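You operate a simulated robot arm through the tools that you are given. There is no shell and no other tool. Be economical: measure what you need, move in short steps, check, and stop when the job is done.

You are at the controls of a simulated two-armed robot. One attempt, no reset.

TASK
Squeeze the orange cone from the shelf to the red mark and put it back.
Fine: press the red button once first; knob back to the white mark; tray shut. Set down upright: what you pick out.

The check looks at the end state, three seconds after you hand in, the way a careful person would. Anything else that was tipped, shoved, dropped, spilled or broken makes it a failure.

THE ROBOT
Two 7-joint arms with fingered hands on one trunk, on a base that drives. Base frame: it is fixed to the floor where the robot stands at the start and does not move with it; the origin is under the middle of the robot, x ahead of it, y to its left, z up; the surface under the hand at the start is at about z = 89. Readings come in cm, degrees, newtons and seconds.
The left shoulder is at the start at [7, 16.9, 136.8], the right one opposite. With the tool pointing down near the work surface each hand reaches from about 10 to 64 cm from the robot's upright axis, wherever it stands, measured 20 degrees to its own side. Places, roughly: blue knob [60, -20, 120]; red button [60, -20, 110]; sliding tray [60, -20, 90]; sliding tray of the tester [60, -20, 90]. Payload 3.4 kg a hand.
Tool frame (each hand has its own): the origin (TCP) lies between the finger pads and is the grasp point; the fingertips stand 2.3 cm ahead of it; z points along the fingers, y is the line along which they close. The gripper opens to 11.6 cm. The gripper's body begins 6.5 cm behind the TCP. The gripper is a hand of 4 fingers: y runs from the thumb to the fingers, the wrist lies at [0, 0, -21.1] in the tool frame, and closing takes about 1.5 s.
Orientation is that of the tool frame in the base frame, as [roll, pitch, yaw] about the fixed x, y, z axes, in that order (R = Rz(yaw) Ry(pitch) Rx(roll)). With the fingers straight down and closing along the base's y, the tool's x points along the base's -x, its y along +y and its z along -z.

THE INTERFACE
- The arms move only by the tool send_rows. It takes "left_series", "right_series" or both (then of equal length, played together; a hand with none holds still); each is a list of rows, each an object of numbers (a shift or turn left out is 0, a gripper value left out holds the last): "dx", "dy", "dz": the shift along the tool's x, y, z in units of 500 mm (1.0 is 500 mm); "rx", "ry", "rz": the turn, a rotation vector about the tool's x, y, z in units of 90 degrees (1.0 is 90 degrees). In form: [{"dx": .., "dy": .., "dz": .., "rx": .., "ry": .., "rz": ..}, ...]. A call has 1 to 10 rows; each row is the pose to reach, as a shift and turn from the pose commanded when the call began, along the tool's axes at that moment. "left_hand" and "right_hand" are, for a hand that has rows, the finger opening in cm, from 0 to 11.6, set as the call begins (left out, the last holds). A call with a number of a shift or a turn outside -1 to 1 is refused whole. A row lasts 0.2 s, in which the tool goes at most 5 cm and 8.6 degrees; a call with a longer step from one row to the next is refused whole, and so is a gripper value outside its range. A pose out of reach is approached as far as the arm can. The call stops where the force on the tool passes 90 N (or 10 N more than at its start, if that is more) or the arm is blocked; 0.2 s more then pass. Each finger travels about 15.3 cm/s and halts on what it meets, pressing with about 33 N; the grip force reading is that of the motor and also rises with nothing between the fingers. The clock runs only during rows and for 0.2 s after the last one: add rows that repeat a pose to give the fingers time. The reply holds the time, the measured pose of the TCP, the force on the tool along the base axes, the opening and the grip force, in the units named above and with some noise, with the torque about the TCP (base axes, N m) and any sound that the robot's microphone picked up.
- Cameras (640 x 400 px; columns grow to the right, rows downward): "scene" is now at [12.47, -3.42, 158.62]; the picture's right is [-0.39, -0.92, 0.00], its down [-0.63, 0.27, -0.73] and it looks along [0.67, -0.29, -0.68] (base axes); focal length 240 px, centre (320, 200). "left" rides on the left gripper at [-6.9, 0.1, -9] in its tool frame; the picture's right is [-0.01, -1.00, 0.00], its down [0.79, -0.01, -0.61] and it looks along [0.61, -0.01, 0.79] (tool axes); focal length 251 px, centre (320, 200). "right" rides on the right gripper at [6.9, 0.1, -9] in its tool frame; the picture's right is [-0.01, 1.00, 0.00], its down [-0.80, -0.01, -0.61] and it looks along [-0.61, -0.01, 0.80] (tool axes); focal length 251 px, centre (320, 200). There is no depth. A picture from a camera that has moved, and an enlarged one, comes with that camera's place and axes in the base frame and with its lens.
- camera(camera): a new picture of that camera. No time passes.
- slide_trunk(by): slides the trunk up (or, below 0, down) by that many cm; the arms and the scene camera ride with it, the base frame stays. It gives what a move gives, with no picture.
- drive_base(legs): drives the robot by 1 to 6 legs, each [ahead, left, turn to the left] in cm, cm and degrees, along the robot's own axes; the way and the turn of a leg run together, so that a leg with both is an arc; at most 150 cm and 180 degrees a leg. The arms and the cameras ride along, it lands a little off, and it stops where it bumps. It gives what a move gives.
- move_fingers(finger1, finger2, finger3, thumb_bend, hand): sets how far each is bent, from 0 (flat) to 1 (curled in); at 0.3 the hand is open as for a grip, at 0.7 the pads meet at the TCP. One left out holds its place. A second passes; each finger stops where it meets its share of the squeeze, and holds until it gets a number again. A gripper value or a shape takes the hand back. It gives what a move gives, with no picture; readings hold the bend of each and the force on the fingers (four entries, about 0 where the hand has none), thumb and palm.
- preshape(shape, hand): the hand has 4 fingers and takes this shape, open, in about a second: jaw (thumb against the fingers, like two jaws); tri (thumb and two fingers); tip (a fingertip pinch); poke (one finger out to press); point (the index stretched); flat (the hand flat); cup (the hand cupped); fist (a fist). The gripper value then closes the fingers along that shape, each until it touches; the sizes above hold for jaw. It gives what a move gives, with no picture.
- aim_head(pan, tilt): turns the head with the scene camera to pan (to the left, within 86 degrees either way) and tilt (down, from -29 to 69), counted from straight ahead of the robot. It gives what a move gives.
- inspect(camera, box): a new picture of the part [left, top, right, bottom] of that camera's present view, enlarged. No time passes.
- close_job(): hands the job in; it is judged then, once.

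Go step by step. Nothing tells you exact positions but the pictures and the camera data: compare them with the known pose of the tool, close in by small moves and look again before you grip or let go. The budget is 120 turns and 108 pictures, counting those below and the enlarged ones. Unless the task says otherwise, let go and move clear before handing in, and close with one line.

The tools are called after "Call:" by a JSON object that holds its "op" and its "data". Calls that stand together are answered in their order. send_rows: Moves the arms, as the interface text tells. Its arguments: {"type":"object","properties":{"left_series":{"type":"array","items":{"type":"object","properties":{"dx":{"type":"number"},"dy":{"type":"number"},"dz":{"type":"number"},"rx":{"type":"number"},"ry":{"type":"number"},"rz":{"type":"number"}}}},"left_hand":{"type":"number"},"right_series":{"type":"array","items":{"type":"object","properties":{"dx":{"type":"number"},"dy":{"type":"number"},"dz":{"type":"number"},"rx":{"type":"number"},"ry":{"type":"number"},"rz":{"type":"number"}}}},"right_hand":{"type":"number"}},"required":[]} The other tools are called the same way: slide_trunk (by) slides the trunk up or down; preshape (shape, hand) gives the hand a shape; move_fingers (finger1, finger2, finger3, thumb_bend, hand) moves the fingers one by one; drive_base (legs) drives the base; aim_head (pan, tilt) turns the head that bears the scene camera; camera (camera) takes a picture; inspect (camera, box) takes an enlarged picture of a part of a camera's view; close_job () hands the job in.

At the start:

```text
clock: 0.0
left_eef_pos: [47.33, 2.06, 114.85]
left_tool_rot: [-179.9, 0.0, -180.0]
left_force: [-0.8, -0.8, 0.2]
left_moment: [0.0, 0.04, -0.03]
left_gripper_width: 11.6
left_grasp_force: 0.0
left_shape: jaw
left_bend: [0.3, 0.3, 0.3, 0.3]
left_finger forces: [0.0, 0.0, 0.1, 0.0, 0.1, 0.0]
right_eef_pos: [40.95, -33.13, 99.94]
right_tool_rot: [180.0, 0.0, 179.9]
right_force: [-0.6, -0.3, 0.8]
right_moment: [-0.02, -0.03, -0.02]
right_gripper_width: 11.59
right_grasp_force: 0.1
right_shape: jaw
right_bend: [0.3, 0.3, 0.3, 0.3]
right_finger forces: [0.1, 0.1, 0.0, 0.1, 0.0, 0.0]
trunk travel left (down, up): [-87.5, 6.5]
robot x, y, heading: [0.03, 0.4, -0.1]
head pan, tilt: [-23.1, 43.1]
```

scene: 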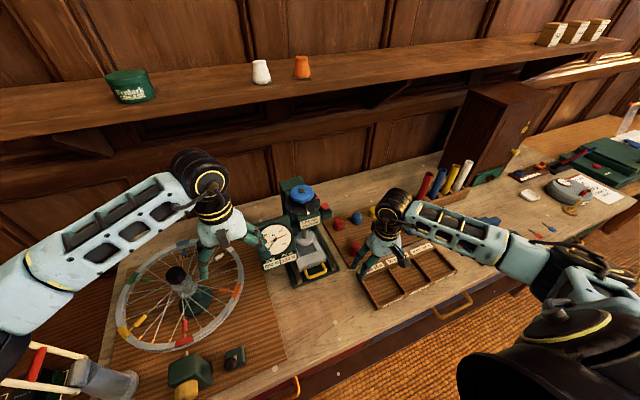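
right: 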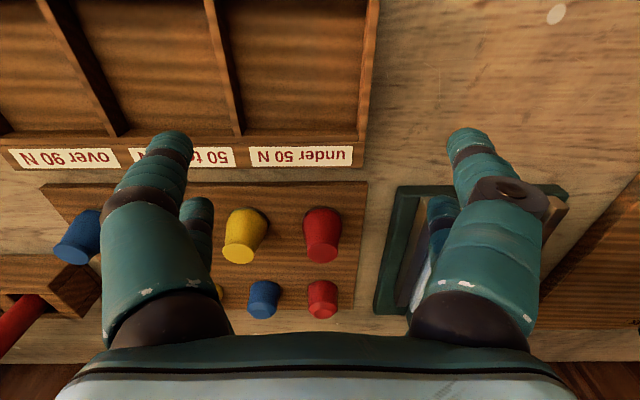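
left: 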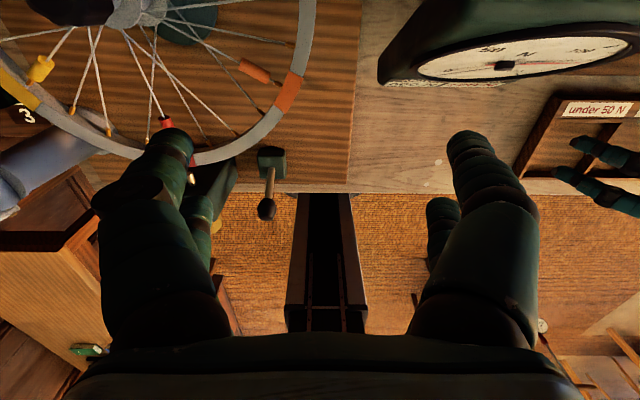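

I see a bench with the tester (blue knob, dial, sliding tray) near the middle, and a shelf behind with a white and an orange cone. I'll look closer at the tester and the shelf first.

Call:
{"op": "inspect", "data": {"camera": "scene", "box": [240, 165, 368, 295]}}

Call:
{"op": "inspect", "data": {"camera": "scene", "box": [230, 40, 350, 115]}}

Call:
{"op": "inspect", "data": {"camera": "scene", "box": [500, 120, 640, 240]}}

```text
3.08 times, centred on (304, 230) of scene
camera zoom: at [12.47, -3.42, 158.62], right [-0.39, -0.92, 0.0], down [-0.63, 0.27, -0.73], along [0.67, -0.29, -0.68], focal length 740 px, centre (369, 108)
```

zoom: 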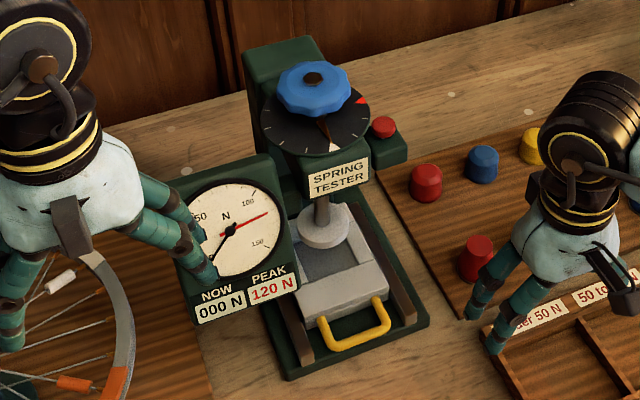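

```text
5.33 times, centred on (290, 78) of scene
camera zoom: at [12.47, -3.42, 158.62], right [-0.39, -0.92, 0.0], down [-0.63, 0.27, -0.73], along [0.67, -0.29, -0.68], focal length 1282 px, centre (480, 853)
```

zoom: 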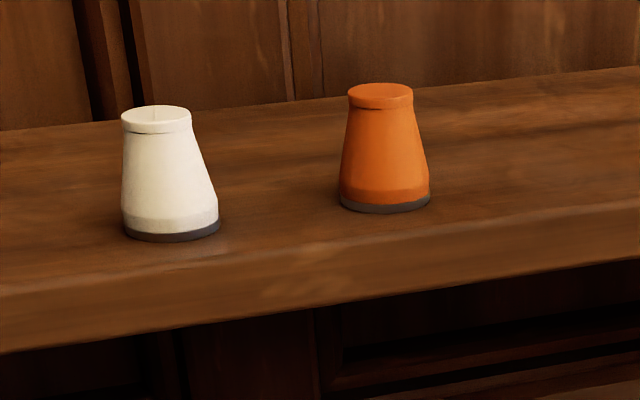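

```text
3.33 times, centred on (570, 180) of scene
camera zoom: at [12.47, -3.42, 158.62], right [-0.39, -0.92, 0.0], down [-0.63, 0.27, -0.73], along [0.67, -0.29, -0.68], focal length 802 px, centre (-513, 267)
```

zoom: 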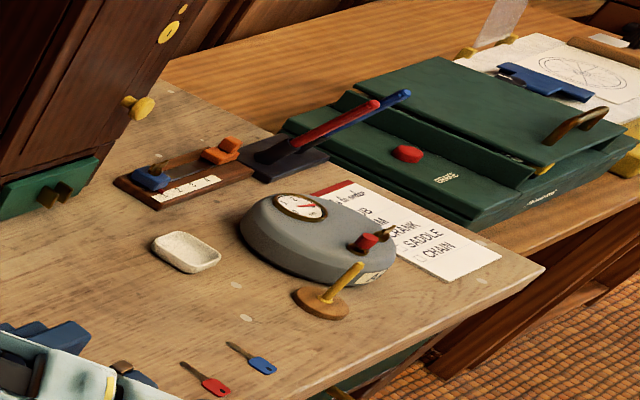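

The tester shows NOW/PEAK readouts and a knob with a marked disc. I'll look closely at the knob scale and the gauge, then the tray.

Call:
{"op": "inspect", "data": {"camera": "scene", "box": [285, 175, 335, 220]}}

Call:
{"op": "inspect", "data": {"camera": "scene", "box": [255, 215, 345, 295]}}

Call:
{"op": "slide_trunk", "data": {"by": 6}}

Call:
{"op": "camera", "data": {"camera": "scene"}}

Call:
{"op": "inspect", "data": {"camera": "scene", "box": [230, 60, 350, 135]}}

Call:
{"op": "inspect", "data": {"camera": "scene", "box": [240, 165, 368, 295]}}

```text
8.89 times, centred on (310, 198) of scene
camera zoom: at [12.47, -3.42, 158.62], right [-0.39, -0.92, 0.0], down [-0.63, 0.27, -0.73], along [0.67, -0.29, -0.68], focal length 2137 px, centre (409, 222)
```

zoom: 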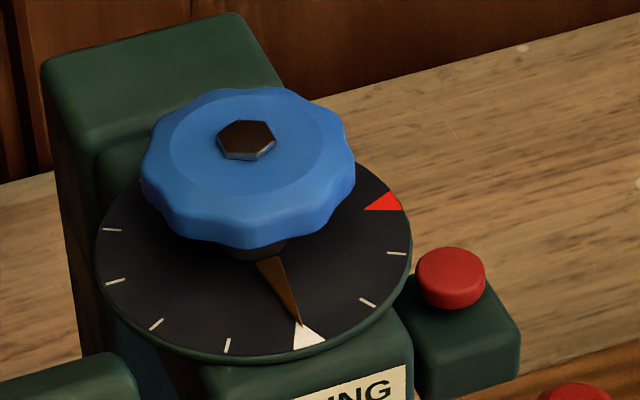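

```text
5.00 times, centred on (300, 255) of scene
camera zoom: at [12.47, -3.42, 158.62], right [-0.39, -0.92, 0.0], down [-0.63, 0.27, -0.73], along [0.67, -0.29, -0.68], focal length 1202 px, centre (420, -75)
```

zoom: 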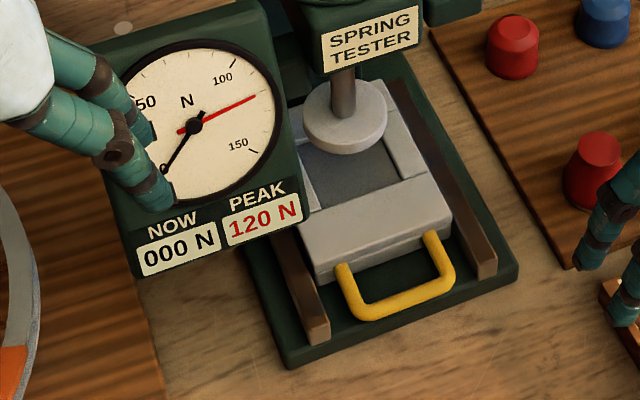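

```text
clock: 1.0
left_eef_pos: [47.28, 2.04, 120.95]
left_tool_rot: [-180.0, 0.1, -179.9]
left_force: [0.1, -0.1, -0.7]
left_moment: [0.01, 0.04, 0.0]
left_gripper_width: 11.61
left_grasp_force: 0.2
left_shape: jaw
left_bend: [0.3, 0.3, 0.3, 0.3]
left_finger forces: [0.0, 0.0, 0.0, 0.0, 0.0, 0.0]
right_eef_pos: [41.04, -33.22, 105.97]
right_tool_rot: [-180.0, 0.0, -180.0]
right_force: [-0.3, 0.0, -0.1]
right_moment: [0.0, -0.01, -0.01]
right_gripper_width: 11.62
right_grasp_force: 0.1
right_shape: jaw
right_bend: [0.3, 0.3, 0.3, 0.3]
right_finger forces: [0.1, 0.0, 0.0, 0.0, 0.1, 0.1]
trunk travel left (down, up): [-93.5, 0.5]
robot x, y, heading: [-0.35, 0.12, -0.0]
head pan, tilt: [-23.1, 43.1]
```

```text
99 pictures are left
camera scene: at [12.5, -3.42, 164.62], right [-0.39, -0.92, 0.0], down [-0.63, 0.27, -0.73], along [0.67, -0.29, -0.68], focal length 240 px, centre (320, 200)
```

scene: 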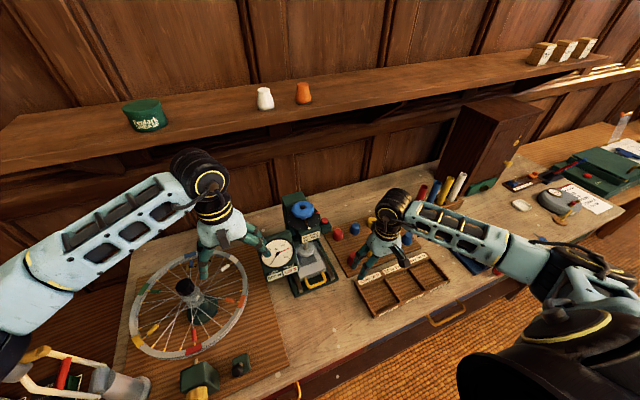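

```text
5.33 times, centred on (290, 98) of scene
camera zoom: at [12.5, -3.42, 164.62], right [-0.39, -0.92, 0.0], down [-0.63, 0.27, -0.73], along [0.67, -0.29, -0.68], focal length 1282 px, centre (480, 747)
```

zoom: 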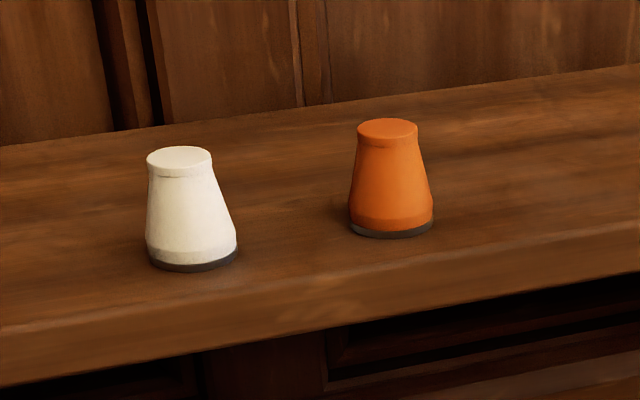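

```text
3.08 times, centred on (304, 230) of scene
camera zoom: at [12.5, -3.42, 164.62], right [-0.39, -0.92, 0.0], down [-0.63, 0.27, -0.73], along [0.67, -0.29, -0.68], focal length 740 px, centre (369, 108)
```

zoom: 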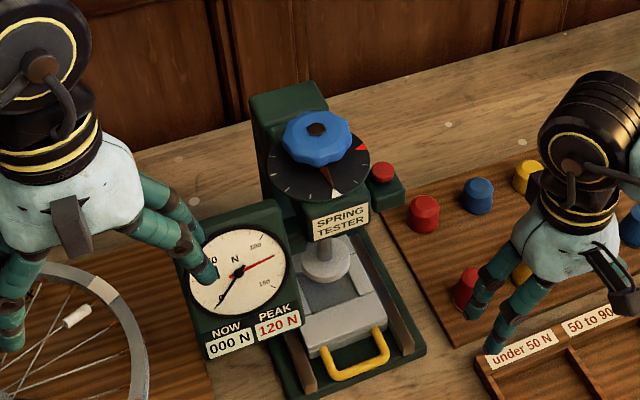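

The orange cone stands at about [74.6, -25, 139.7] on the shelf (about 4.4 cm tall, 4.2 cm wide), and the knob is at about [59, -18, 117] with its pointer at the white mark. I'll check the room between the base and the bench before driving closer.

Call:
{"op": "aim_head", "data": {"pan": 0, "tilt": 69}}

Call:
{"op": "camera", "data": {"camera": "scene"}}

Call:
{"op": "camera", "data": {"camera": "right"}}

```text
clock: 1.9
left_eef_pos: [47.46, 2.15, 121.05]
left_tool_rot: [180.0, -0.1, -180.0]
left_force: [0.8, -0.4, -0.8]
left_moment: [0.01, -0.02, -0.05]
left_gripper_width: 11.58
left_grasp_force: 0.0
left_shape: jaw
left_bend: [0.3, 0.3, 0.3, 0.3]
left_finger forces: [0.0, 0.1, 0.0, 0.0, 0.1, 0.1]
right_eef_pos: [40.94, -33.16, 105.99]
right_tool_rot: [179.9, 0.0, -180.0]
right_force: [-0.3, 0.4, 0.2]
right_moment: [0.04, -0.03, 0.0]
right_gripper_width: 11.57
right_grasp_force: 0.1
right_shape: jaw
right_bend: [0.3, 0.3, 0.3, 0.3]
right_finger forces: [0.0, 0.0, 0.0, 0.0, 0.1, 0.0]
trunk travel left (down, up): [-93.5, 0.5]
robot x, y, heading: [-0.11, 0.01, -0.1]
head pan, tilt: [0.0, 68.8]
```

```text
96 pictures are left
camera scene: at [10.45, -0.17, 161.46], right [0.0, -1.0, 0.0], down [-0.93, 0.0, -0.36], along [0.36, 0.0, -0.93], focal length 240 px, centre (320, 200)
```

scene: 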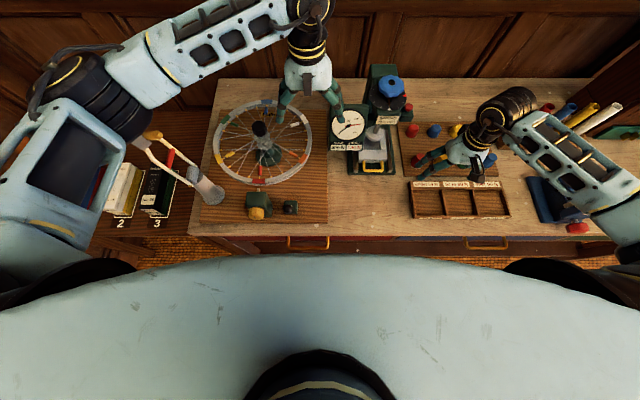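

```text
95 pictures are left
camera right: at [34.18, -32.96, 114.99], right [0.01, 1.0, 0.0], down [0.8, -0.01, 0.61], along [0.61, -0.01, -0.8], focal length 251 px, centre (320, 200)
```

right: 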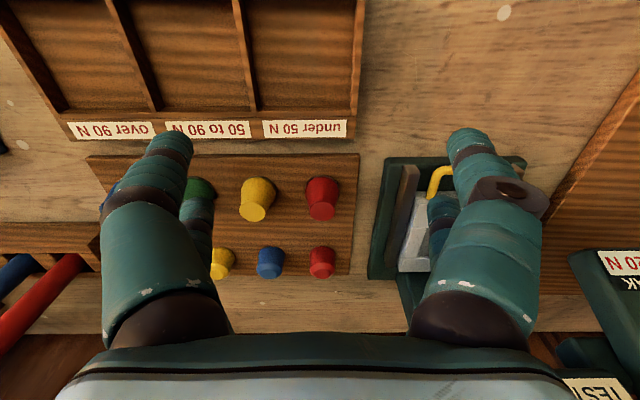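

The bench edge is at about x = 27 and I can reach without driving. I'll move the left hand out of the gauge's way and aim the head at the tester for a second viewpoint.

Call:
{"op": "send_rows", "data": {"left_series": [{"dx": 0.05, "dy": 0.05, "dz": -0.025}, {"dx": 0.1, "dy": 0.1, "dz": -0.05}, {"dx": 0.15, "dy": 0.15, "dz": -0.075}, {"dx": 0.2, "dy": 0.2, "dz": -0.1}]}}

Call:
{"op": "aim_head", "data": {"pan": -20, "tilt": 45}}

Call:
{"op": "inspect", "data": {"camera": "scene", "box": [230, 150, 390, 250]}}

Call:
{"op": "inspect", "data": {"camera": "scene", "box": [270, 200, 350, 250]}}

```text
clock: 2.9
left_eef_pos: [37.17, 12.26, 125.99]
left_tool_rot: [180.0, 0.1, 180.0]
left_force: [0.4, -0.5, -0.4]
left_moment: [-0.02, -0.02, -0.02]
left_gripper_width: 11.6
left_grasp_force: 0.0
left_shape: jaw
left_bend: [0.3, 0.3, 0.3, 0.3]
left_finger forces: [0.0, 0.0, 0.0, 0.1, 0.1, 0.0]
right_eef_pos: [40.89, -33.07, 106.06]
right_tool_rot: [-179.9, 0.1, 180.0]
right_force: [0.1, 0.2, 0.1]
right_moment: [0.01, 0.0, 0.04]
right_gripper_width: 11.6
right_grasp_force: 0.1
right_shape: jaw
right_bend: [0.3, 0.3, 0.3, 0.3]
right_finger forces: [0.0, 0.0, 0.0, 0.0, 0.1, 0.0]
trunk travel left (down, up): [-93.5, 0.5]
robot x, y, heading: [0.16, 0.43, 0.4]
head pan, tilt: [0.0, 68.8]
```

```text
clock: 3.8
left_eef_pos: [37.38, 12.03, 126.01]
left_tool_rot: [180.0, 0.0, 180.0]
left_force: [0.1, -0.2, -0.2]
left_moment: [0.03, 0.0, -0.01]
left_gripper_width: 11.6
left_grasp_force: 0.0
left_shape: jaw
left_bend: [0.3, 0.3, 0.3, 0.3]
left_finger forces: [0.0, 0.0, 0.0, 0.1, 0.0, 0.0]
right_eef_pos: [40.97, -33.24, 105.92]
right_tool_rot: [-180.0, 0.0, -180.0]
right_force: [0.2, -1.0, -0.5]
right_moment: [0.03, 0.02, 0.0]
right_gripper_width: 11.58
right_grasp_force: 0.0
right_shape: jaw
right_bend: [0.3, 0.3, 0.3, 0.3]
right_finger forces: [0.0, 0.0, 0.0, 0.1, 0.0, 0.1]
trunk travel left (down, up): [-93.5, 0.5]
robot x, y, heading: [-0.17, -0.22, 0.0]
head pan, tilt: [-20.0, 45.0]
```

```text
4.00 times, centred on (310, 200) of scene
camera zoom: at [12.51, -2.95, 164.33], right [-0.34, -0.94, 0.0], down [-0.67, 0.24, -0.71], along [0.66, -0.24, -0.71], focal length 962 px, centre (360, 200)
```

zoom: 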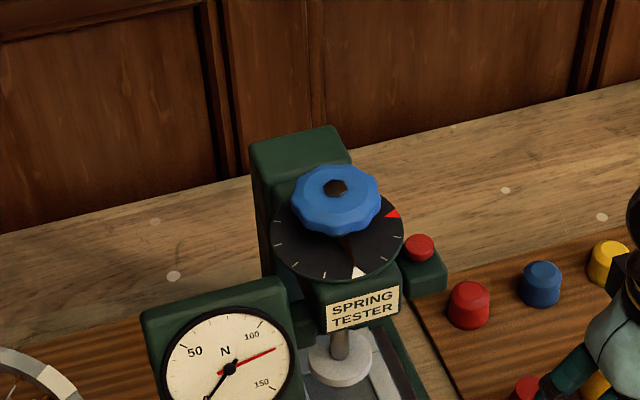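

```text
8.00 times, centred on (310, 225) of scene
camera zoom: at [12.51, -2.95, 164.33], right [-0.34, -0.94, 0.0], down [-0.67, 0.24, -0.71], along [0.66, -0.24, -0.71], focal length 1924 px, centre (400, 0)
```

zoom: 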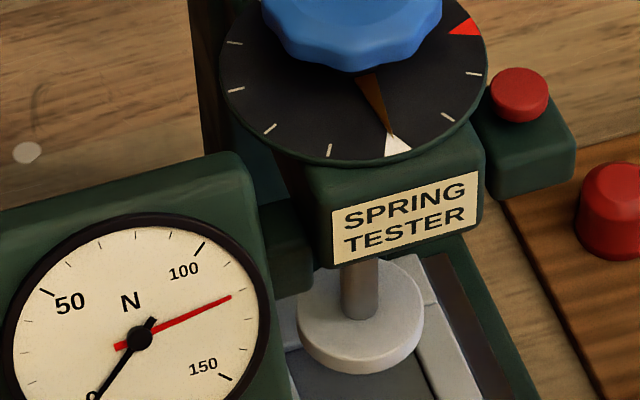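

The pointer rests on the white mark, and NOW reads 000 with PEAK 120. I'll raise the right hand and use its camera for a second view of the tester.

Call:
{"op": "send_rows", "data": {"right_series": [{"dz": -0.1}, {"dz": -0.2}, {"dz": -0.3}, {"dz": -0.4}, {"dz": -0.45, "dy": 0.07}, {"dz": -0.5, "dy": 0.14}, {"dz": -0.5, "dy": 0.22}]}}

Call:
{"op": "preshape", "data": {"shape": "poke", "hand": "right"}}

Call:
{"op": "camera", "data": {"camera": "right"}}

Call:
{"op": "camera", "data": {"camera": "scene"}}

```text
clock: 5.4
left_eef_pos: [37.35, 12.24, 125.98]
left_tool_rot: [-179.9, -0.1, 180.0]
left_force: [-1.1, 0.5, 0.3]
left_moment: [0.0, 0.01, 0.02]
left_gripper_width: 11.61
left_grasp_force: 0.1
left_shape: jaw
left_bend: [0.3, 0.3, 0.3, 0.3]
left_finger forces: [0.0, 0.0, 0.0, 0.1, 0.0, 0.0]
right_eef_pos: [40.97, -21.86, 130.9]
right_tool_rot: [-180.0, -0.2, 179.9]
right_force: [0.3, 0.3, 0.4]
right_moment: [0.0, 0.03, -0.01]
right_gripper_width: 11.59
right_grasp_force: 0.1
right_shape: jaw
right_bend: [0.3, 0.3, 0.3, 0.3]
right_finger forces: [0.0, 0.0, 0.0, 0.0, 0.0, 0.0]
trunk travel left (down, up): [-93.5, 0.5]
robot x, y, heading: [-0.22, 0.12, -0.1]
head pan, tilt: [-20.0, 45.0]
```

```text
clock: 6.3
left_eef_pos: [37.23, 12.02, 126.04]
left_tool_rot: [180.0, 0.0, 180.0]
left_force: [-0.4, 0.2, -0.8]
left_moment: [-0.03, -0.01, -0.01]
left_gripper_width: 11.6
left_grasp_force: 0.1
left_shape: jaw
left_bend: [0.3, 0.3, 0.3, 0.3]
left_finger forces: [0.0, 0.0, 0.1, 0.0, 0.0, 0.1]
right_eef_pos: [41.01, -22.17, 130.85]
right_tool_rot: [179.9, 0.0, -180.0]
right_force: [-0.4, 0.2, 0.5]
right_moment: [0.02, 0.01, -0.02]
right_gripper_width: 0.0
right_grasp_force: 0.1
right_shape: poke
right_bend: [1.0, 1.0, 1.0, 0.28]
right_finger forces: [0.1, 0.1, 0.0, 0.0, 0.1, 0.1]
trunk travel left (down, up): [-93.5, 0.5]
robot x, y, heading: [-0.08, 0.14, -0.1]
head pan, tilt: [-20.0, 45.0]
```

```text
92 pictures are left
camera right: at [34.17, -21.96, 139.92], right [0.01, 1.0, 0.0], down [0.79, -0.01, 0.61], along [0.61, -0.01, -0.79], focal length 251 px, centre (320, 200)
```

right: 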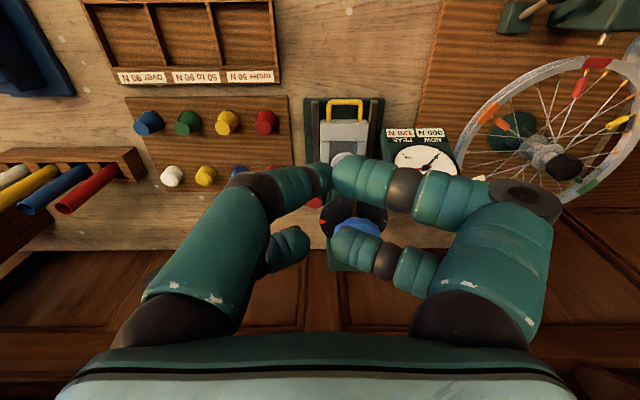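

```text
91 pictures are left
camera scene: at [12.48, -2.98, 164.34], right [-0.34, -0.94, 0.0], down [-0.66, 0.24, -0.71], along [0.66, -0.24, -0.71], focal length 240 px, centre (320, 200)
```

scene: 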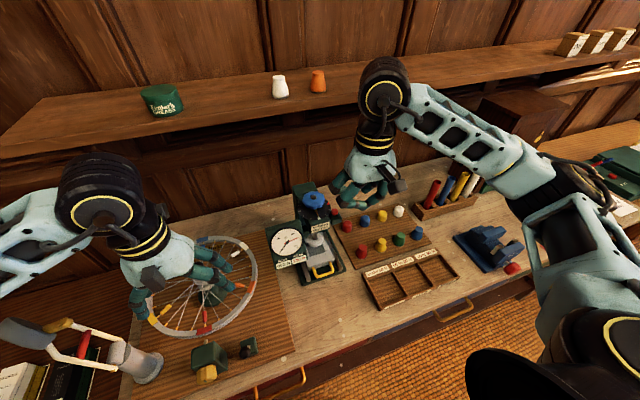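

The poke shape is unclear from this view, so I'll zoom in on the hand.

Call:
{"op": "inspect", "data": {"camera": "scene", "box": [310, 130, 420, 220]}}

Call:
{"op": "inspect", "data": {"camera": "right", "box": [220, 80, 480, 280]}}

```text
4.44 times, centred on (365, 175) of scene
camera zoom: at [12.48, -2.98, 164.34], right [-0.34, -0.94, 0.0], down [-0.66, 0.24, -0.71], along [0.66, -0.24, -0.71], focal length 1069 px, centre (120, 311)
```

zoom: 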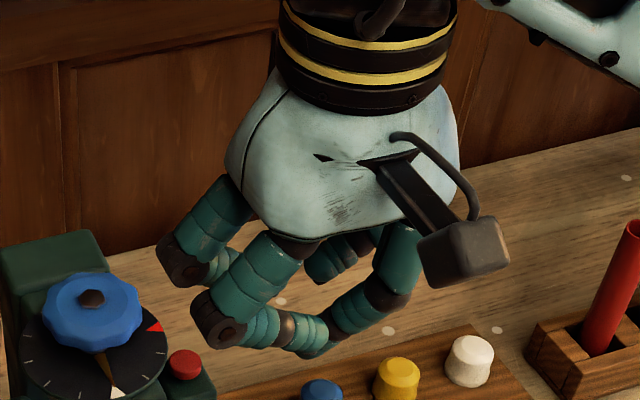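

```text
2.00 times, centred on (350, 180) of right
camera zoom: at [34.17, -21.96, 139.92], right [0.01, 1.0, 0.0], down [0.79, -0.01, 0.61], along [0.61, -0.01, -0.79], focal length 503 px, centre (260, 240)
```

zoom: 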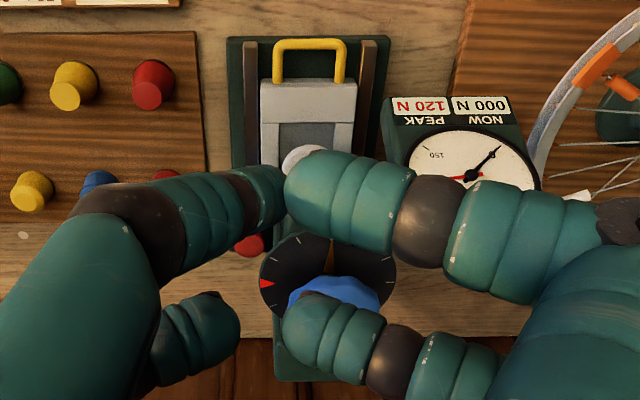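

All the fingers are curled in poke, so it gives no clear tip to press with. I'll try "point" and look.

Call:
{"op": "preshape", "data": {"shape": "point", "hand": "right"}}

Call:
{"op": "inspect", "data": {"camera": "scene", "box": [310, 130, 420, 220]}}

Call:
{"op": "camera", "data": {"camera": "right"}}

```text
clock: 7.2
left_eef_pos: [37.32, 12.12, 126.08]
left_tool_rot: [180.0, 0.0, 180.0]
left_force: [-0.3, 0.0, 0.3]
left_moment: [-0.04, -0.01, 0.01]
left_gripper_width: 11.59
left_grasp_force: 0.1
left_shape: jaw
left_bend: [0.3, 0.3, 0.3, 0.3]
left_finger forces: [0.1, 0.0, 0.0, 0.0, 0.0, 0.0]
right_eef_pos: [40.9, -22.07, 130.98]
right_tool_rot: [-180.0, -0.1, -180.0]
right_force: [0.9, 0.6, 0.8]
right_moment: [-0.03, 0.0, 0.0]
right_gripper_width: 0.01
right_grasp_force: 0.0
right_shape: point
right_bend: [0.05, 0.82, 0.82, 0.31]
right_finger forces: [0.1, 0.1, 0.1, 0.0, 0.1, 0.0]
trunk travel left (down, up): [-93.5, 0.5]
robot x, y, heading: [0.12, -0.14, 0.2]
head pan, tilt: [-20.0, 45.0]
```

```text
4.44 times, centred on (365, 175) of scene
camera zoom: at [12.5, -2.93, 164.34], right [-0.34, -0.94, 0.0], down [-0.66, 0.24, -0.71], along [0.66, -0.24, -0.71], focal length 1069 px, centre (120, 311)
```

zoom: 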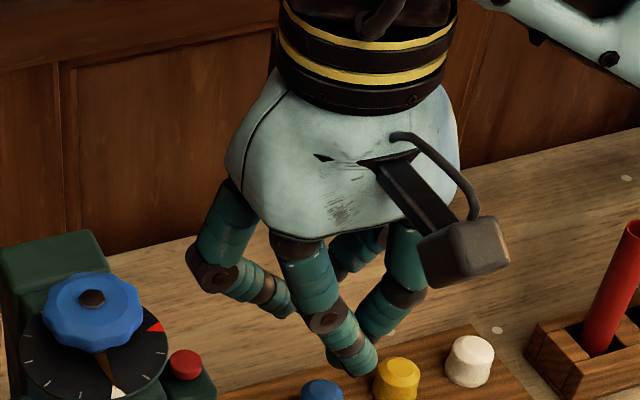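

```text
87 pictures are left
camera right: at [34.19, -21.92, 139.93], right [0.01, 1.0, 0.0], down [0.8, -0.01, 0.61], along [0.61, -0.01, -0.8], focal length 251 px, centre (320, 200)
```

right: 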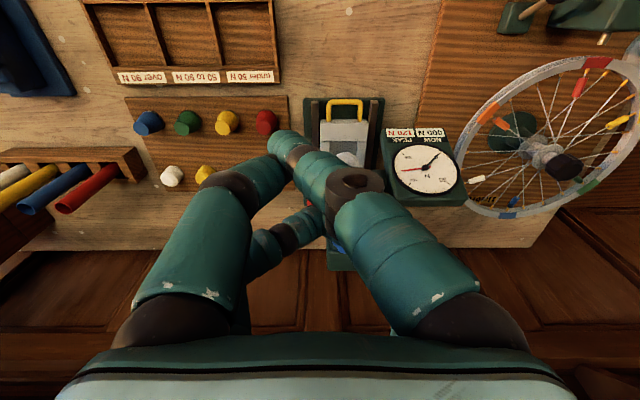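

"Point" stretches one finger, but the knuckles would foul the knob. I'll go back to jaw closed, yaw the right hand 90° and come down from the outer side; its camera will then also view the tester from the right.

Call:
{"op": "preshape", "data": {"shape": "jaw", "hand": "right"}}

Call:
{"op": "send_rows", "data": {"right_series": [{"dx": -0.014, "dy": -0.024, "dz": 0.01, "rz": -0.095}, {"dx": -0.028, "dy": -0.048, "dz": 0.02, "rz": -0.19}, {"dx": -0.042, "dy": -0.072, "dz": 0.03, "rz": -0.285}, {"dx": -0.056, "dy": -0.096, "dz": 0.04, "rz": -0.38}, {"dx": -0.07, "dy": -0.12, "dz": 0.05, "rz": -0.475}, {"dx": -0.084, "dy": -0.144, "dz": 0.06, "rz": -0.57}, {"dx": -0.098, "dy": -0.168, "dz": 0.07, "rz": -0.665}, {"dx": -0.112, "dy": -0.192, "dz": 0.08, "rz": -0.76}, {"dx": -0.126, "dy": -0.216, "dz": 0.09, "rz": -0.855}, {"dx": -0.14, "dy": -0.24, "dz": 0.1, "rz": -0.95}], "right_hand": 0}}

Call:
{"op": "camera", "data": {"camera": "right"}}

Call:
{"op": "camera", "data": {"camera": "scene"}}

```text
clock: 8.1
left_eef_pos: [37.33, 11.94, 126.03]
left_tool_rot: [-179.9, 0.1, 179.9]
left_force: [-0.2, 0.4, 0.5]
left_moment: [0.0, 0.02, 0.0]
left_gripper_width: 11.6
left_grasp_force: 0.1
left_shape: jaw
left_bend: [0.3, 0.3, 0.3, 0.3]
left_finger forces: [0.1, 0.1, 0.0, 0.0, 0.1, 0.0]
right_eef_pos: [41.0, -22.05, 130.98]
right_tool_rot: [-179.9, 0.0, -179.9]
right_force: [0.1, -0.3, -0.4]
right_moment: [0.02, -0.02, -0.02]
right_gripper_width: 11.6
right_grasp_force: 0.2
right_shape: jaw
right_bend: [0.3, 0.3, 0.3, 0.3]
right_finger forces: [0.1, 0.0, 0.1, 0.0, 0.0, 0.1]
trunk travel left (down, up): [-93.5, 0.5]
robot x, y, heading: [0.22, 0.09, 0.1]
head pan, tilt: [-20.0, 45.0]
```

```text
clock: 10.3
left_eef_pos: [37.33, 11.97, 125.99]
left_tool_rot: [-179.9, 0.1, 180.0]
left_force: [-0.1, -0.3, 0.3]
left_moment: [0.02, -0.01, 0.0]
left_gripper_width: 11.6
left_grasp_force: 0.0
left_shape: jaw
left_bend: [0.3, 0.3, 0.3, 0.3]
left_finger forces: [0.1, 0.0, 0.0, 0.1, 0.1, 0.0]
right_eef_pos: [47.93, -34.19, 125.89]
right_tool_rot: [179.9, 0.0, -94.4]
right_force: [0.2, -0.7, 0.4]
right_moment: [0.01, 0.0, 0.0]
right_gripper_width: 0.0
right_grasp_force: 32.5
right_shape: jaw
right_bend: [0.62, 0.62, 0.62, 0.62]
right_finger forces: [0.0, 0.1, 0.0, 0.1, 0.1, 0.0]
trunk travel left (down, up): [-93.5, 0.5]
robot x, y, heading: [-0.04, 0.27, 0.2]
head pan, tilt: [-20.0, 45.0]
```

```text
86 pictures are left
camera right: at [47.52, -40.95, 134.97], right [-1.0, 0.09, 0.0], down [0.07, 0.79, 0.61], along [0.05, 0.6, -0.8], focal length 251 px, centre (320, 200)
```

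right: 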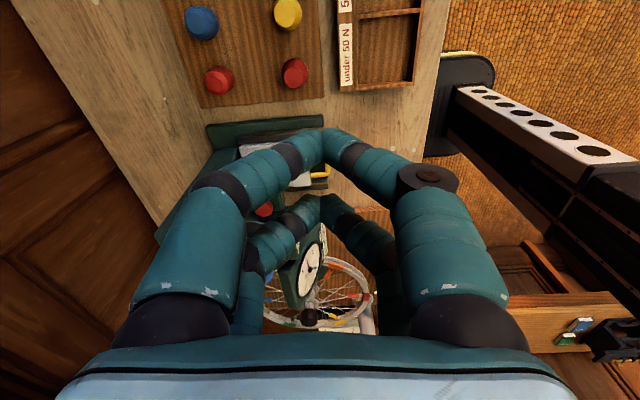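

```text
85 pictures are left
camera scene: at [12.53, -2.98, 164.34], right [-0.34, -0.94, 0.0], down [-0.66, 0.24, -0.71], along [0.66, -0.24, -0.71], focal length 240 px, centre (320, 200)
```

scene: 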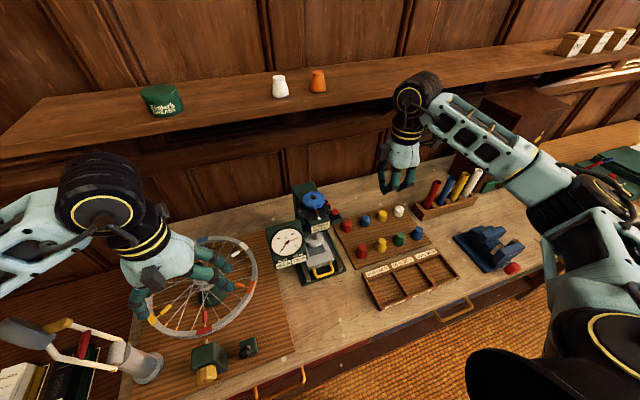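

Triangulated, the tester's red button is at about [55.4, -23.2, 112.4], the knob axis at about [58.8, -18] with its top near z = 117. I'll hover with the inner finger pair above the button.

Call:
{"op": "send_rows", "data": {"right_series": [{"dx": -0.06, "dy": -0.045, "rz": -0.05}, {"dx": -0.12, "dy": -0.09, "rz": -0.05, "dz": 0.03}, {"dx": -0.193, "dy": -0.1356, "rz": -0.05, "dz": 0.06}, {"dx": -0.193, "dy": -0.1356, "rz": -0.05, "dz": 0.1}]}}

Call:
{"op": "inspect", "data": {"camera": "scene", "box": [280, 160, 380, 230]}}

Call:
{"op": "inspect", "data": {"camera": "right", "box": [220, 80, 420, 300]}}

```text
clock: 11.3
left_eef_pos: [37.26, 11.93, 126.01]
left_tool_rot: [-179.9, 0.0, 180.0]
left_force: [-0.7, 0.4, 0.0]
left_moment: [0.0, -0.01, 0.0]
left_gripper_width: 11.59
left_grasp_force: 0.0
left_shape: jaw
left_bend: [0.3, 0.3, 0.3, 0.3]
left_finger forces: [0.1, 0.0, 0.1, 0.1, 0.0, 0.0]
right_eef_pos: [55.43, -24.98, 120.93]
right_tool_rot: [-179.9, 0.1, -90.0]
right_force: [-0.6, 0.7, 0.1]
right_moment: [0.03, 0.0, 0.01]
right_gripper_width: 0.0
right_grasp_force: 33.4
right_shape: jaw
right_bend: [0.62, 0.62, 0.62, 0.62]
right_finger forces: [0.1, 0.0, 0.1, 0.0, 0.0, 0.0]
trunk travel left (down, up): [-93.5, 0.5]
robot x, y, heading: [-0.15, 0.14, -0.2]
head pan, tilt: [-20.0, 45.0]
```

```text
5.71 times, centred on (330, 195) of scene
camera zoom: at [12.46, -2.99, 164.34], right [-0.34, -0.94, 0.0], down [-0.66, 0.24, -0.71], along [0.66, -0.24, -0.71], focal length 1374 px, centre (263, 229)
```

zoom: 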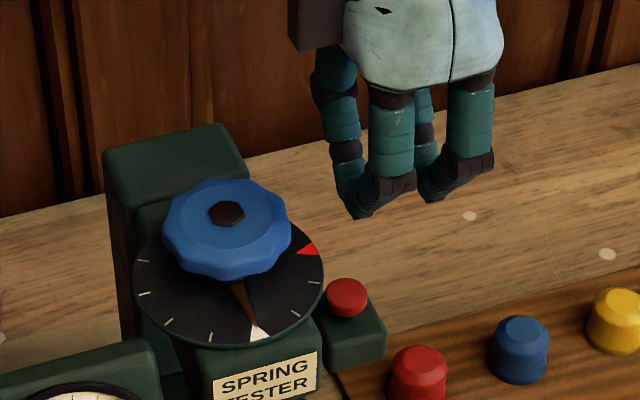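

```text
1.82 times, centred on (320, 190) of right
camera zoom: at [55.53, -31.78, 129.96], right [-1.0, 0.01, 0.0], down [0.01, 0.79, 0.61], along [0.01, 0.61, -0.79], focal length 457 px, centre (320, 218)
```

zoom: 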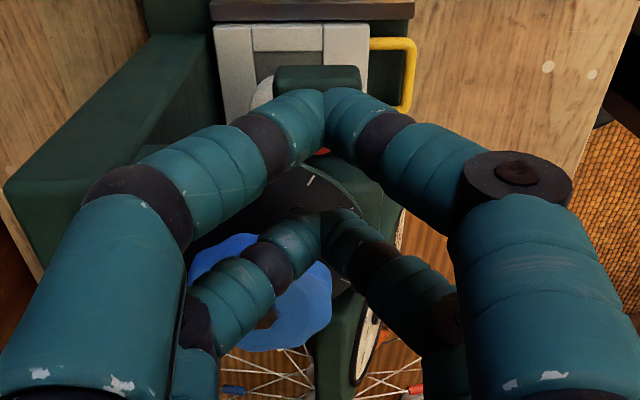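

The inner finger pair lines up with the button. Descending in small steps.

Call:
{"op": "send_rows", "data": {"right_series": [{"dz": 0.04}, {"dz": 0.08}, {"dz": 0.11}]}}

Call:
{"op": "inspect", "data": {"camera": "scene", "box": [280, 160, 380, 230]}}

```text
clock: 12.1
left_eef_pos: [37.3, 12.05, 126.09]
left_tool_rot: [180.0, 0.0, -179.9]
left_force: [-0.3, 0.4, 0.7]
left_moment: [0.01, -0.02, 0.01]
left_gripper_width: 11.59
left_grasp_force: 0.1
left_shape: jaw
left_bend: [0.3, 0.3, 0.3, 0.3]
left_finger forces: [0.0, 0.1, 0.0, 0.0, 0.0, 0.1]
right_eef_pos: [55.38, -24.93, 115.44]
right_tool_rot: [-180.0, 0.0, -90.1]
right_force: [-0.2, -0.3, -0.3]
right_moment: [0.02, -0.02, 0.02]
right_gripper_width: 0.02
right_grasp_force: 33.0
right_shape: jaw
right_bend: [0.62, 0.62, 0.62, 0.62]
right_finger forces: [0.0, 0.0, 0.1, 0.0, 0.0, 0.0]
trunk travel left (down, up): [-93.5, 0.5]
robot x, y, heading: [-0.17, -0.62, 0.0]
head pan, tilt: [-20.0, 45.0]
```

```text
5.71 times, centred on (330, 195) of scene
camera zoom: at [12.49, -2.98, 164.34], right [-0.34, -0.94, 0.0], down [-0.66, 0.24, -0.71], along [0.66, -0.24, -0.71], focal length 1374 px, centre (263, 229)
```

zoom: 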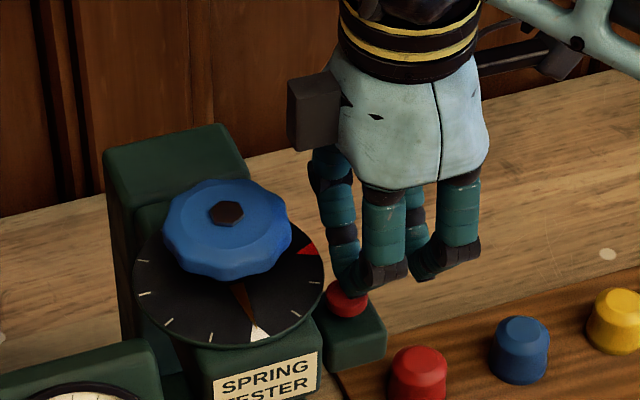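

Nearly touching. Pressing down a little more.

Call:
{"op": "send_rows", "data": {"right_series": [{"dz": 0.006}, {"dz": 0.012}, {"dz": 0.018}]}}

Call:
{"op": "inspect", "data": {"camera": "scene", "box": [250, 200, 350, 280]}}

```text
clock: 12.9
left_eef_pos: [37.42, 12.03, 125.98]
left_tool_rot: [180.0, 0.1, -180.0]
left_force: [-0.1, 0.2, -0.8]
left_moment: [-0.01, 0.0, -0.04]
left_gripper_width: 11.61
left_grasp_force: 0.0
left_shape: jaw
left_bend: [0.3, 0.3, 0.3, 0.3]
left_finger forces: [0.0, 0.0, 0.0, 0.1, 0.0, 0.0]
right_eef_pos: [55.28, -24.97, 114.59]
right_tool_rot: [180.0, 0.0, -90.0]
right_force: [0.5, -0.3, 1.2]
right_moment: [0.02, -0.01, 0.03]
right_gripper_width: 0.01
right_grasp_force: 32.5
right_shape: jaw
right_bend: [0.62, 0.62, 0.62, 0.62]
right_finger forces: [0.0, 0.1, 0.0, 0.1, 0.0, 0.1]
trunk travel left (down, up): [-93.5, 0.5]
robot x, y, heading: [0.02, 0.13, -0.0]
head pan, tilt: [-20.0, 45.0]
heard: click
```

```text
5.00 times, centred on (300, 240) of scene
camera zoom: at [12.48, -2.92, 164.34], right [-0.34, -0.94, 0.0], down [-0.66, 0.24, -0.71], along [0.66, -0.24, -0.71], focal length 1202 px, centre (420, 0)
```

zoom: 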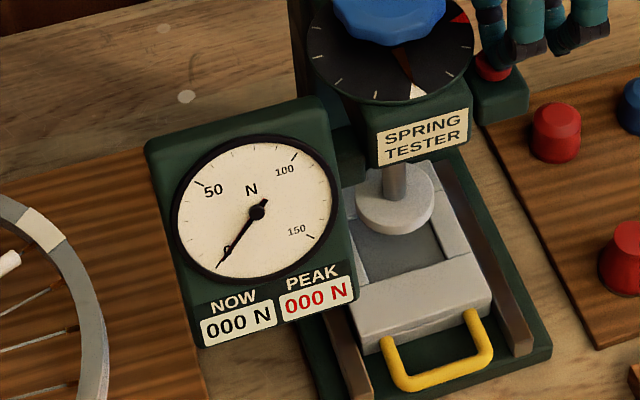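

It clicked once and PEAK now reads 000. Retracting straight up, then turning the hand back for the tray handle (about x 48–51, y -14.6 to -21).

Call:
{"op": "send_rows", "data": {"right_series": [{"dz": -0.064}, {"dz": -0.128}, {"dz": -0.14, "dy": 0.03, "rz": 0.09}, {"dz": -0.14, "dy": 0.06, "rz": 0.18}, {"dz": -0.14, "dy": 0.09, "rz": 0.27}, {"dz": -0.14, "dy": 0.12, "rz": 0.36}, {"dz": -0.14, "dy": 0.15, "rz": 0.45}, {"dz": -0.14, "dx": -0.03, "dy": 0.18, "rz": 0.54}, {"dz": -0.14, "dx": -0.06, "dy": 0.18, "rz": 0.63}, {"dz": -0.14, "dx": -0.08, "dy": 0.18, "rz": 0.72}]}}

Call:
{"op": "send_rows", "data": {"right_series": [{"rz": 0.09}, {"rz": 0.18}, {"rz": 0.28}], "right_hand": 9}}

Call:
{"op": "camera", "data": {"camera": "right"}}

```text
clock: 15.1
left_eef_pos: [37.36, 12.08, 125.97]
left_tool_rot: [-180.0, 0.0, 179.9]
left_force: [0.2, -0.3, -1.4]
left_moment: [-0.04, -0.03, 0.01]
left_gripper_width: 11.59
left_grasp_force: 0.1
left_shape: jaw
left_bend: [0.3, 0.3, 0.3, 0.3]
left_finger forces: [0.0, 0.1, 0.0, 0.0, 0.1, 0.0]
right_eef_pos: [46.51, -21.0, 121.56]
right_tool_rot: [-180.0, 0.1, -155.0]
right_force: [-0.2, 0.0, -1.1]
right_moment: [0.01, -0.02, 0.0]
right_gripper_width: 0.0
right_grasp_force: 33.3
right_shape: jaw
right_bend: [0.62, 0.62, 0.62, 0.62]
right_finger forces: [0.0, 0.1, 0.1, 0.0, 0.1, 0.0]
trunk travel left (down, up): [-93.5, 0.5]
robot x, y, heading: [-0.22, -0.43, -0.0]
head pan, tilt: [-20.0, 45.0]
```

```text
refused: row 3 steps farther than a row can; nothing moved
```

```text
80 pictures are left
camera right: at [40.33, -23.72, 130.58], right [-0.41, 0.91, 0.0], down [0.72, 0.33, 0.61], along [0.55, 0.25, -0.8], focal length 251 px, centre (320, 200)
```

right: 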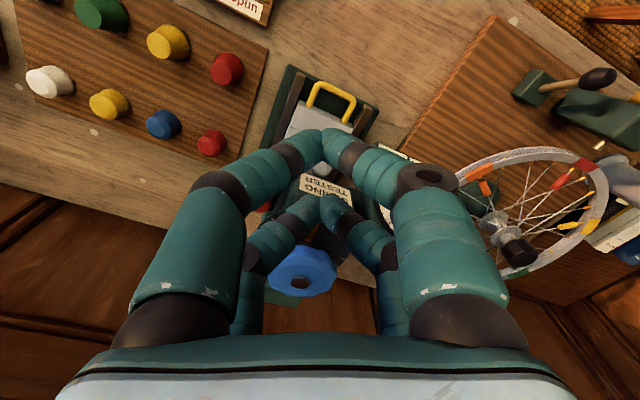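

Finishing the turn and hovering over the handle.

Call:
{"op": "send_rows", "data": {"right_series": [{"dx": -0.017, "dy": 0.025, "rz": 0.09, "dz": 0.05}, {"dx": -0.0344, "dy": 0.05, "rz": 0.18, "dz": 0.12}, {"dx": -0.0344, "dy": 0.05, "rz": 0.27, "dz": 0.18}, {"dx": -0.0344, "dy": 0.05, "rz": 0.278, "dz": 0.23}], "right_hand": 9}}

Call:
{"op": "camera", "data": {"camera": "right"}}

Call:
{"op": "inspect", "data": {"camera": "scene", "box": [250, 180, 380, 290]}}

```text
clock: 16.1
left_eef_pos: [37.29, 12.06, 125.87]
left_tool_rot: [-180.0, 0.0, -180.0]
left_force: [-0.8, 0.4, 0.2]
left_moment: [-0.01, -0.04, 0.02]
left_gripper_width: 11.6
left_grasp_force: 0.1
left_shape: jaw
left_bend: [0.3, 0.3, 0.3, 0.3]
left_finger forces: [0.1, 0.0, 0.0, 0.0, 0.1, 0.0]
right_eef_pos: [46.91, -17.87, 110.06]
right_tool_rot: [-179.9, -0.1, -179.9]
right_force: [0.4, -0.2, -0.4]
right_moment: [0.03, -0.02, 0.0]
right_gripper_width: 8.98
right_grasp_force: 0.0
right_shape: jaw
right_bend: [0.61, 0.61, 0.61, 0.61]
right_finger forces: [0.0, 0.0, 0.1, 0.1, 0.0, 0.0]
trunk travel left (down, up): [-93.5, 0.5]
robot x, y, heading: [-0.2, 0.13, -0.2]
head pan, tilt: [-20.0, 45.0]
```

```text
79 pictures are left
camera right: at [40.13, -17.81, 119.14], right [0.01, 1.0, 0.0], down [0.79, -0.01, 0.61], along [0.61, 0.0, -0.79], focal length 251 px, centre (320, 200)
```

right: 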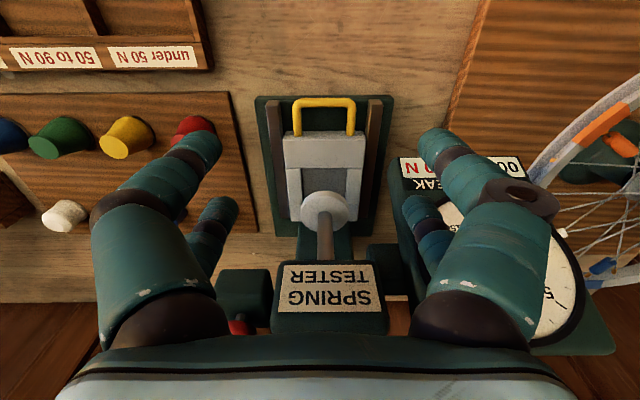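

```text
3.64 times, centred on (315, 235) of scene
camera zoom: at [12.49, -2.98, 164.34], right [-0.34, -0.94, 0.0], down [-0.66, 0.24, -0.71], along [0.66, -0.24, -0.71], focal length 874 px, centre (338, 73)
```

zoom: 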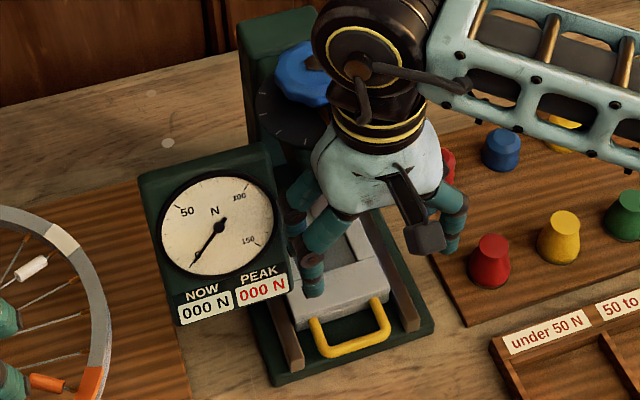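

The tray is a U-handle in front (bar at about x 48.6, y -17.3, z 90.4) with rails close on both sides. A single stretched finger is the safest hook, so I'll shape the hand to "point" here and look at the tip position.

Call:
{"op": "preshape", "data": {"shape": "point", "hand": "right"}}

Call:
{"op": "camera", "data": {"camera": "right"}}

Call:
{"op": "inspect", "data": {"camera": "scene", "box": [250, 180, 380, 290]}}

```text
clock: 17.0
left_eef_pos: [37.24, 12.08, 126.06]
left_tool_rot: [-179.9, -0.1, 179.9]
left_force: [0.3, -0.4, -0.3]
left_moment: [0.01, -0.04, 0.02]
left_gripper_width: 11.62
left_grasp_force: 0.1
left_shape: jaw
left_bend: [0.3, 0.3, 0.3, 0.3]
left_finger forces: [0.0, 0.0, 0.1, 0.1, 0.0, 0.0]
right_eef_pos: [46.86, -17.92, 110.29]
right_tool_rot: [-180.0, 0.0, -179.9]
right_force: [0.1, 0.1, -0.4]
right_moment: [0.01, 0.0, -0.04]
right_gripper_width: 0.0
right_grasp_force: 0.1
right_shape: point
right_bend: [0.0, 0.77, 0.77, 0.37]
right_finger forces: [0.0, 0.1, 0.1, 0.0, 0.0, 0.0]
trunk travel left (down, up): [-93.5, 0.5]
robot x, y, heading: [0.03, 0.23, -0.1]
head pan, tilt: [-20.0, 45.0]
```

```text
77 pictures are left
camera right: at [40.13, -17.78, 119.19], right [0.01, 1.0, 0.0], down [0.8, 0.0, 0.61], along [0.61, 0.0, -0.8], focal length 251 px, centre (320, 200)
```

right: 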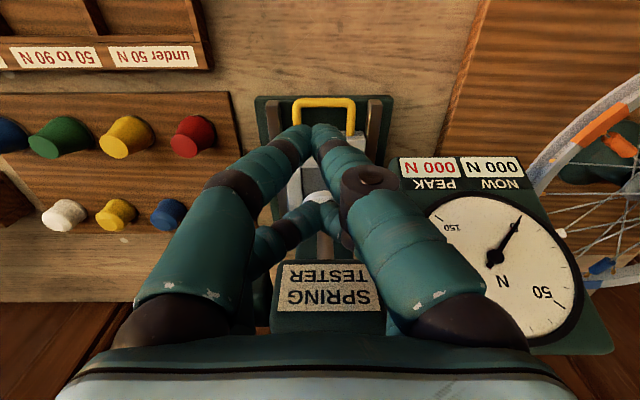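

```text
3.64 times, centred on (315, 235) of scene
camera zoom: at [12.51, -2.91, 164.34], right [-0.34, -0.94, 0.0], down [-0.66, 0.24, -0.71], along [0.66, -0.24, -0.71], focal length 874 px, centre (338, 73)
```

zoom: 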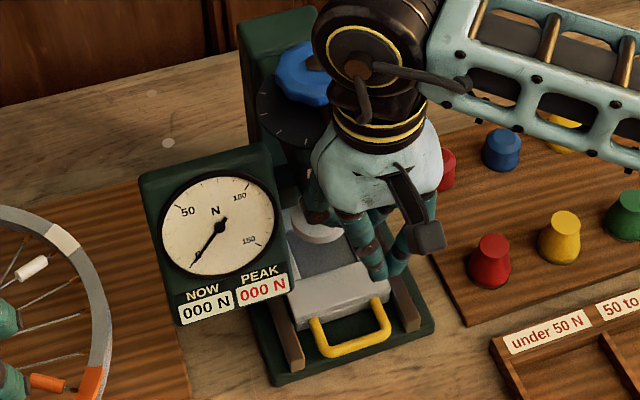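

"Point" gives no cleanly protruding finger. Better idea: with the jaw closed, the front and back finger pairs straddle the handle bar in their 1.3 cm gap. I'll close the jaw and come lower to align.

Call:
{"op": "preshape", "data": {"shape": "jaw", "hand": "right"}}

Call:
{"op": "send_rows", "data": {"right_series": [{"dx": -0.018, "dy": 0.01, "dz": 0.08}, {"dx": -0.034, "dy": 0.01, "dz": 0.16}, {"dx": -0.034, "dy": 0.01, "dz": 0.24}, {"dx": -0.034, "dy": 0.01, "dz": 0.26}, {"dx": -0.034, "dy": 0.01, "dz": 0.26}, {"dx": -0.034, "dy": 0.01, "dz": 0.26}], "right_hand": 0}}

Call:
{"op": "camera", "data": {"camera": "right"}}

Call:
{"op": "inspect", "data": {"camera": "scene", "box": [280, 230, 360, 290]}}

```text
clock: 17.9
left_eef_pos: [37.24, 11.95, 126.03]
left_tool_rot: [-180.0, -0.2, 180.0]
left_force: [0.7, 0.1, -0.5]
left_moment: [0.0, -0.01, 0.02]
left_gripper_width: 11.61
left_grasp_force: 0.0
left_shape: jaw
left_bend: [0.3, 0.3, 0.3, 0.3]
left_finger forces: [0.1, 0.0, 0.1, 0.1, 0.0, 0.0]
right_eef_pos: [46.96, -18.02, 110.23]
right_tool_rot: [-180.0, 0.0, -179.8]
right_force: [0.1, 0.5, -0.9]
right_moment: [-0.05, -0.01, 0.06]
right_gripper_width: 11.57
right_grasp_force: 0.1
right_shape: jaw
right_bend: [0.3, 0.3, 0.3, 0.3]
right_finger forces: [0.0, 0.0, 0.1, 0.0, 0.1, 0.0]
trunk travel left (down, up): [-93.5, 0.5]
robot x, y, heading: [-0.44, -0.05, -0.1]
head pan, tilt: [-20.0, 45.0]
```

```text
clock: 19.3
left_eef_pos: [37.3, 12.01, 126.04]
left_tool_rot: [179.9, 0.1, 180.0]
left_force: [0.7, 0.3, -0.9]
left_moment: [-0.01, 0.03, -0.03]
left_gripper_width: 11.6
left_grasp_force: 0.0
left_shape: jaw
left_bend: [0.3, 0.3, 0.3, 0.3]
left_finger forces: [0.0, 0.0, 0.0, 0.1, 0.0, 0.0]
right_eef_pos: [48.59, -17.46, 97.18]
right_tool_rot: [180.0, -0.1, -179.8]
right_force: [-0.1, -0.3, 0.3]
right_moment: [0.0, 0.0, -0.03]
right_gripper_width: 0.0
right_grasp_force: 32.9
right_shape: jaw
right_bend: [0.62, 0.62, 0.62, 0.62]
right_finger forces: [0.0, 0.0, 0.0, 0.0, 0.0, 0.0]
trunk travel left (down, up): [-93.5, 0.5]
robot x, y, heading: [-0.09, -0.01, -0.1]
head pan, tilt: [-20.0, 45.0]
```

```text
75 pictures are left
camera right: at [41.9, -17.38, 106.17], right [0.01, 1.0, 0.0], down [0.8, 0.0, 0.61], along [0.61, 0.0, -0.8], focal length 251 px, centre (320, 200)
```

right: 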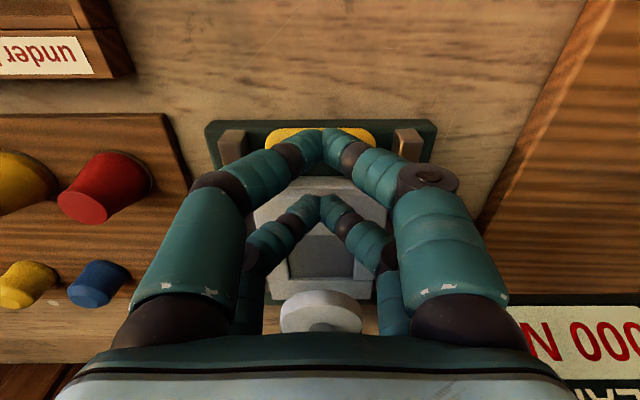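

```text
6.67 times, centred on (320, 260) of scene
camera zoom: at [12.49, -2.94, 164.34], right [-0.34, -0.94, 0.0], down [-0.66, 0.24, -0.71], along [0.66, -0.24, -0.71], focal length 1603 px, centre (320, -200)
```

zoom: 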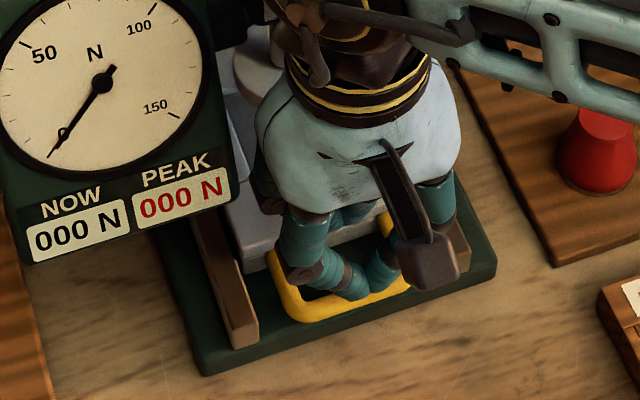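

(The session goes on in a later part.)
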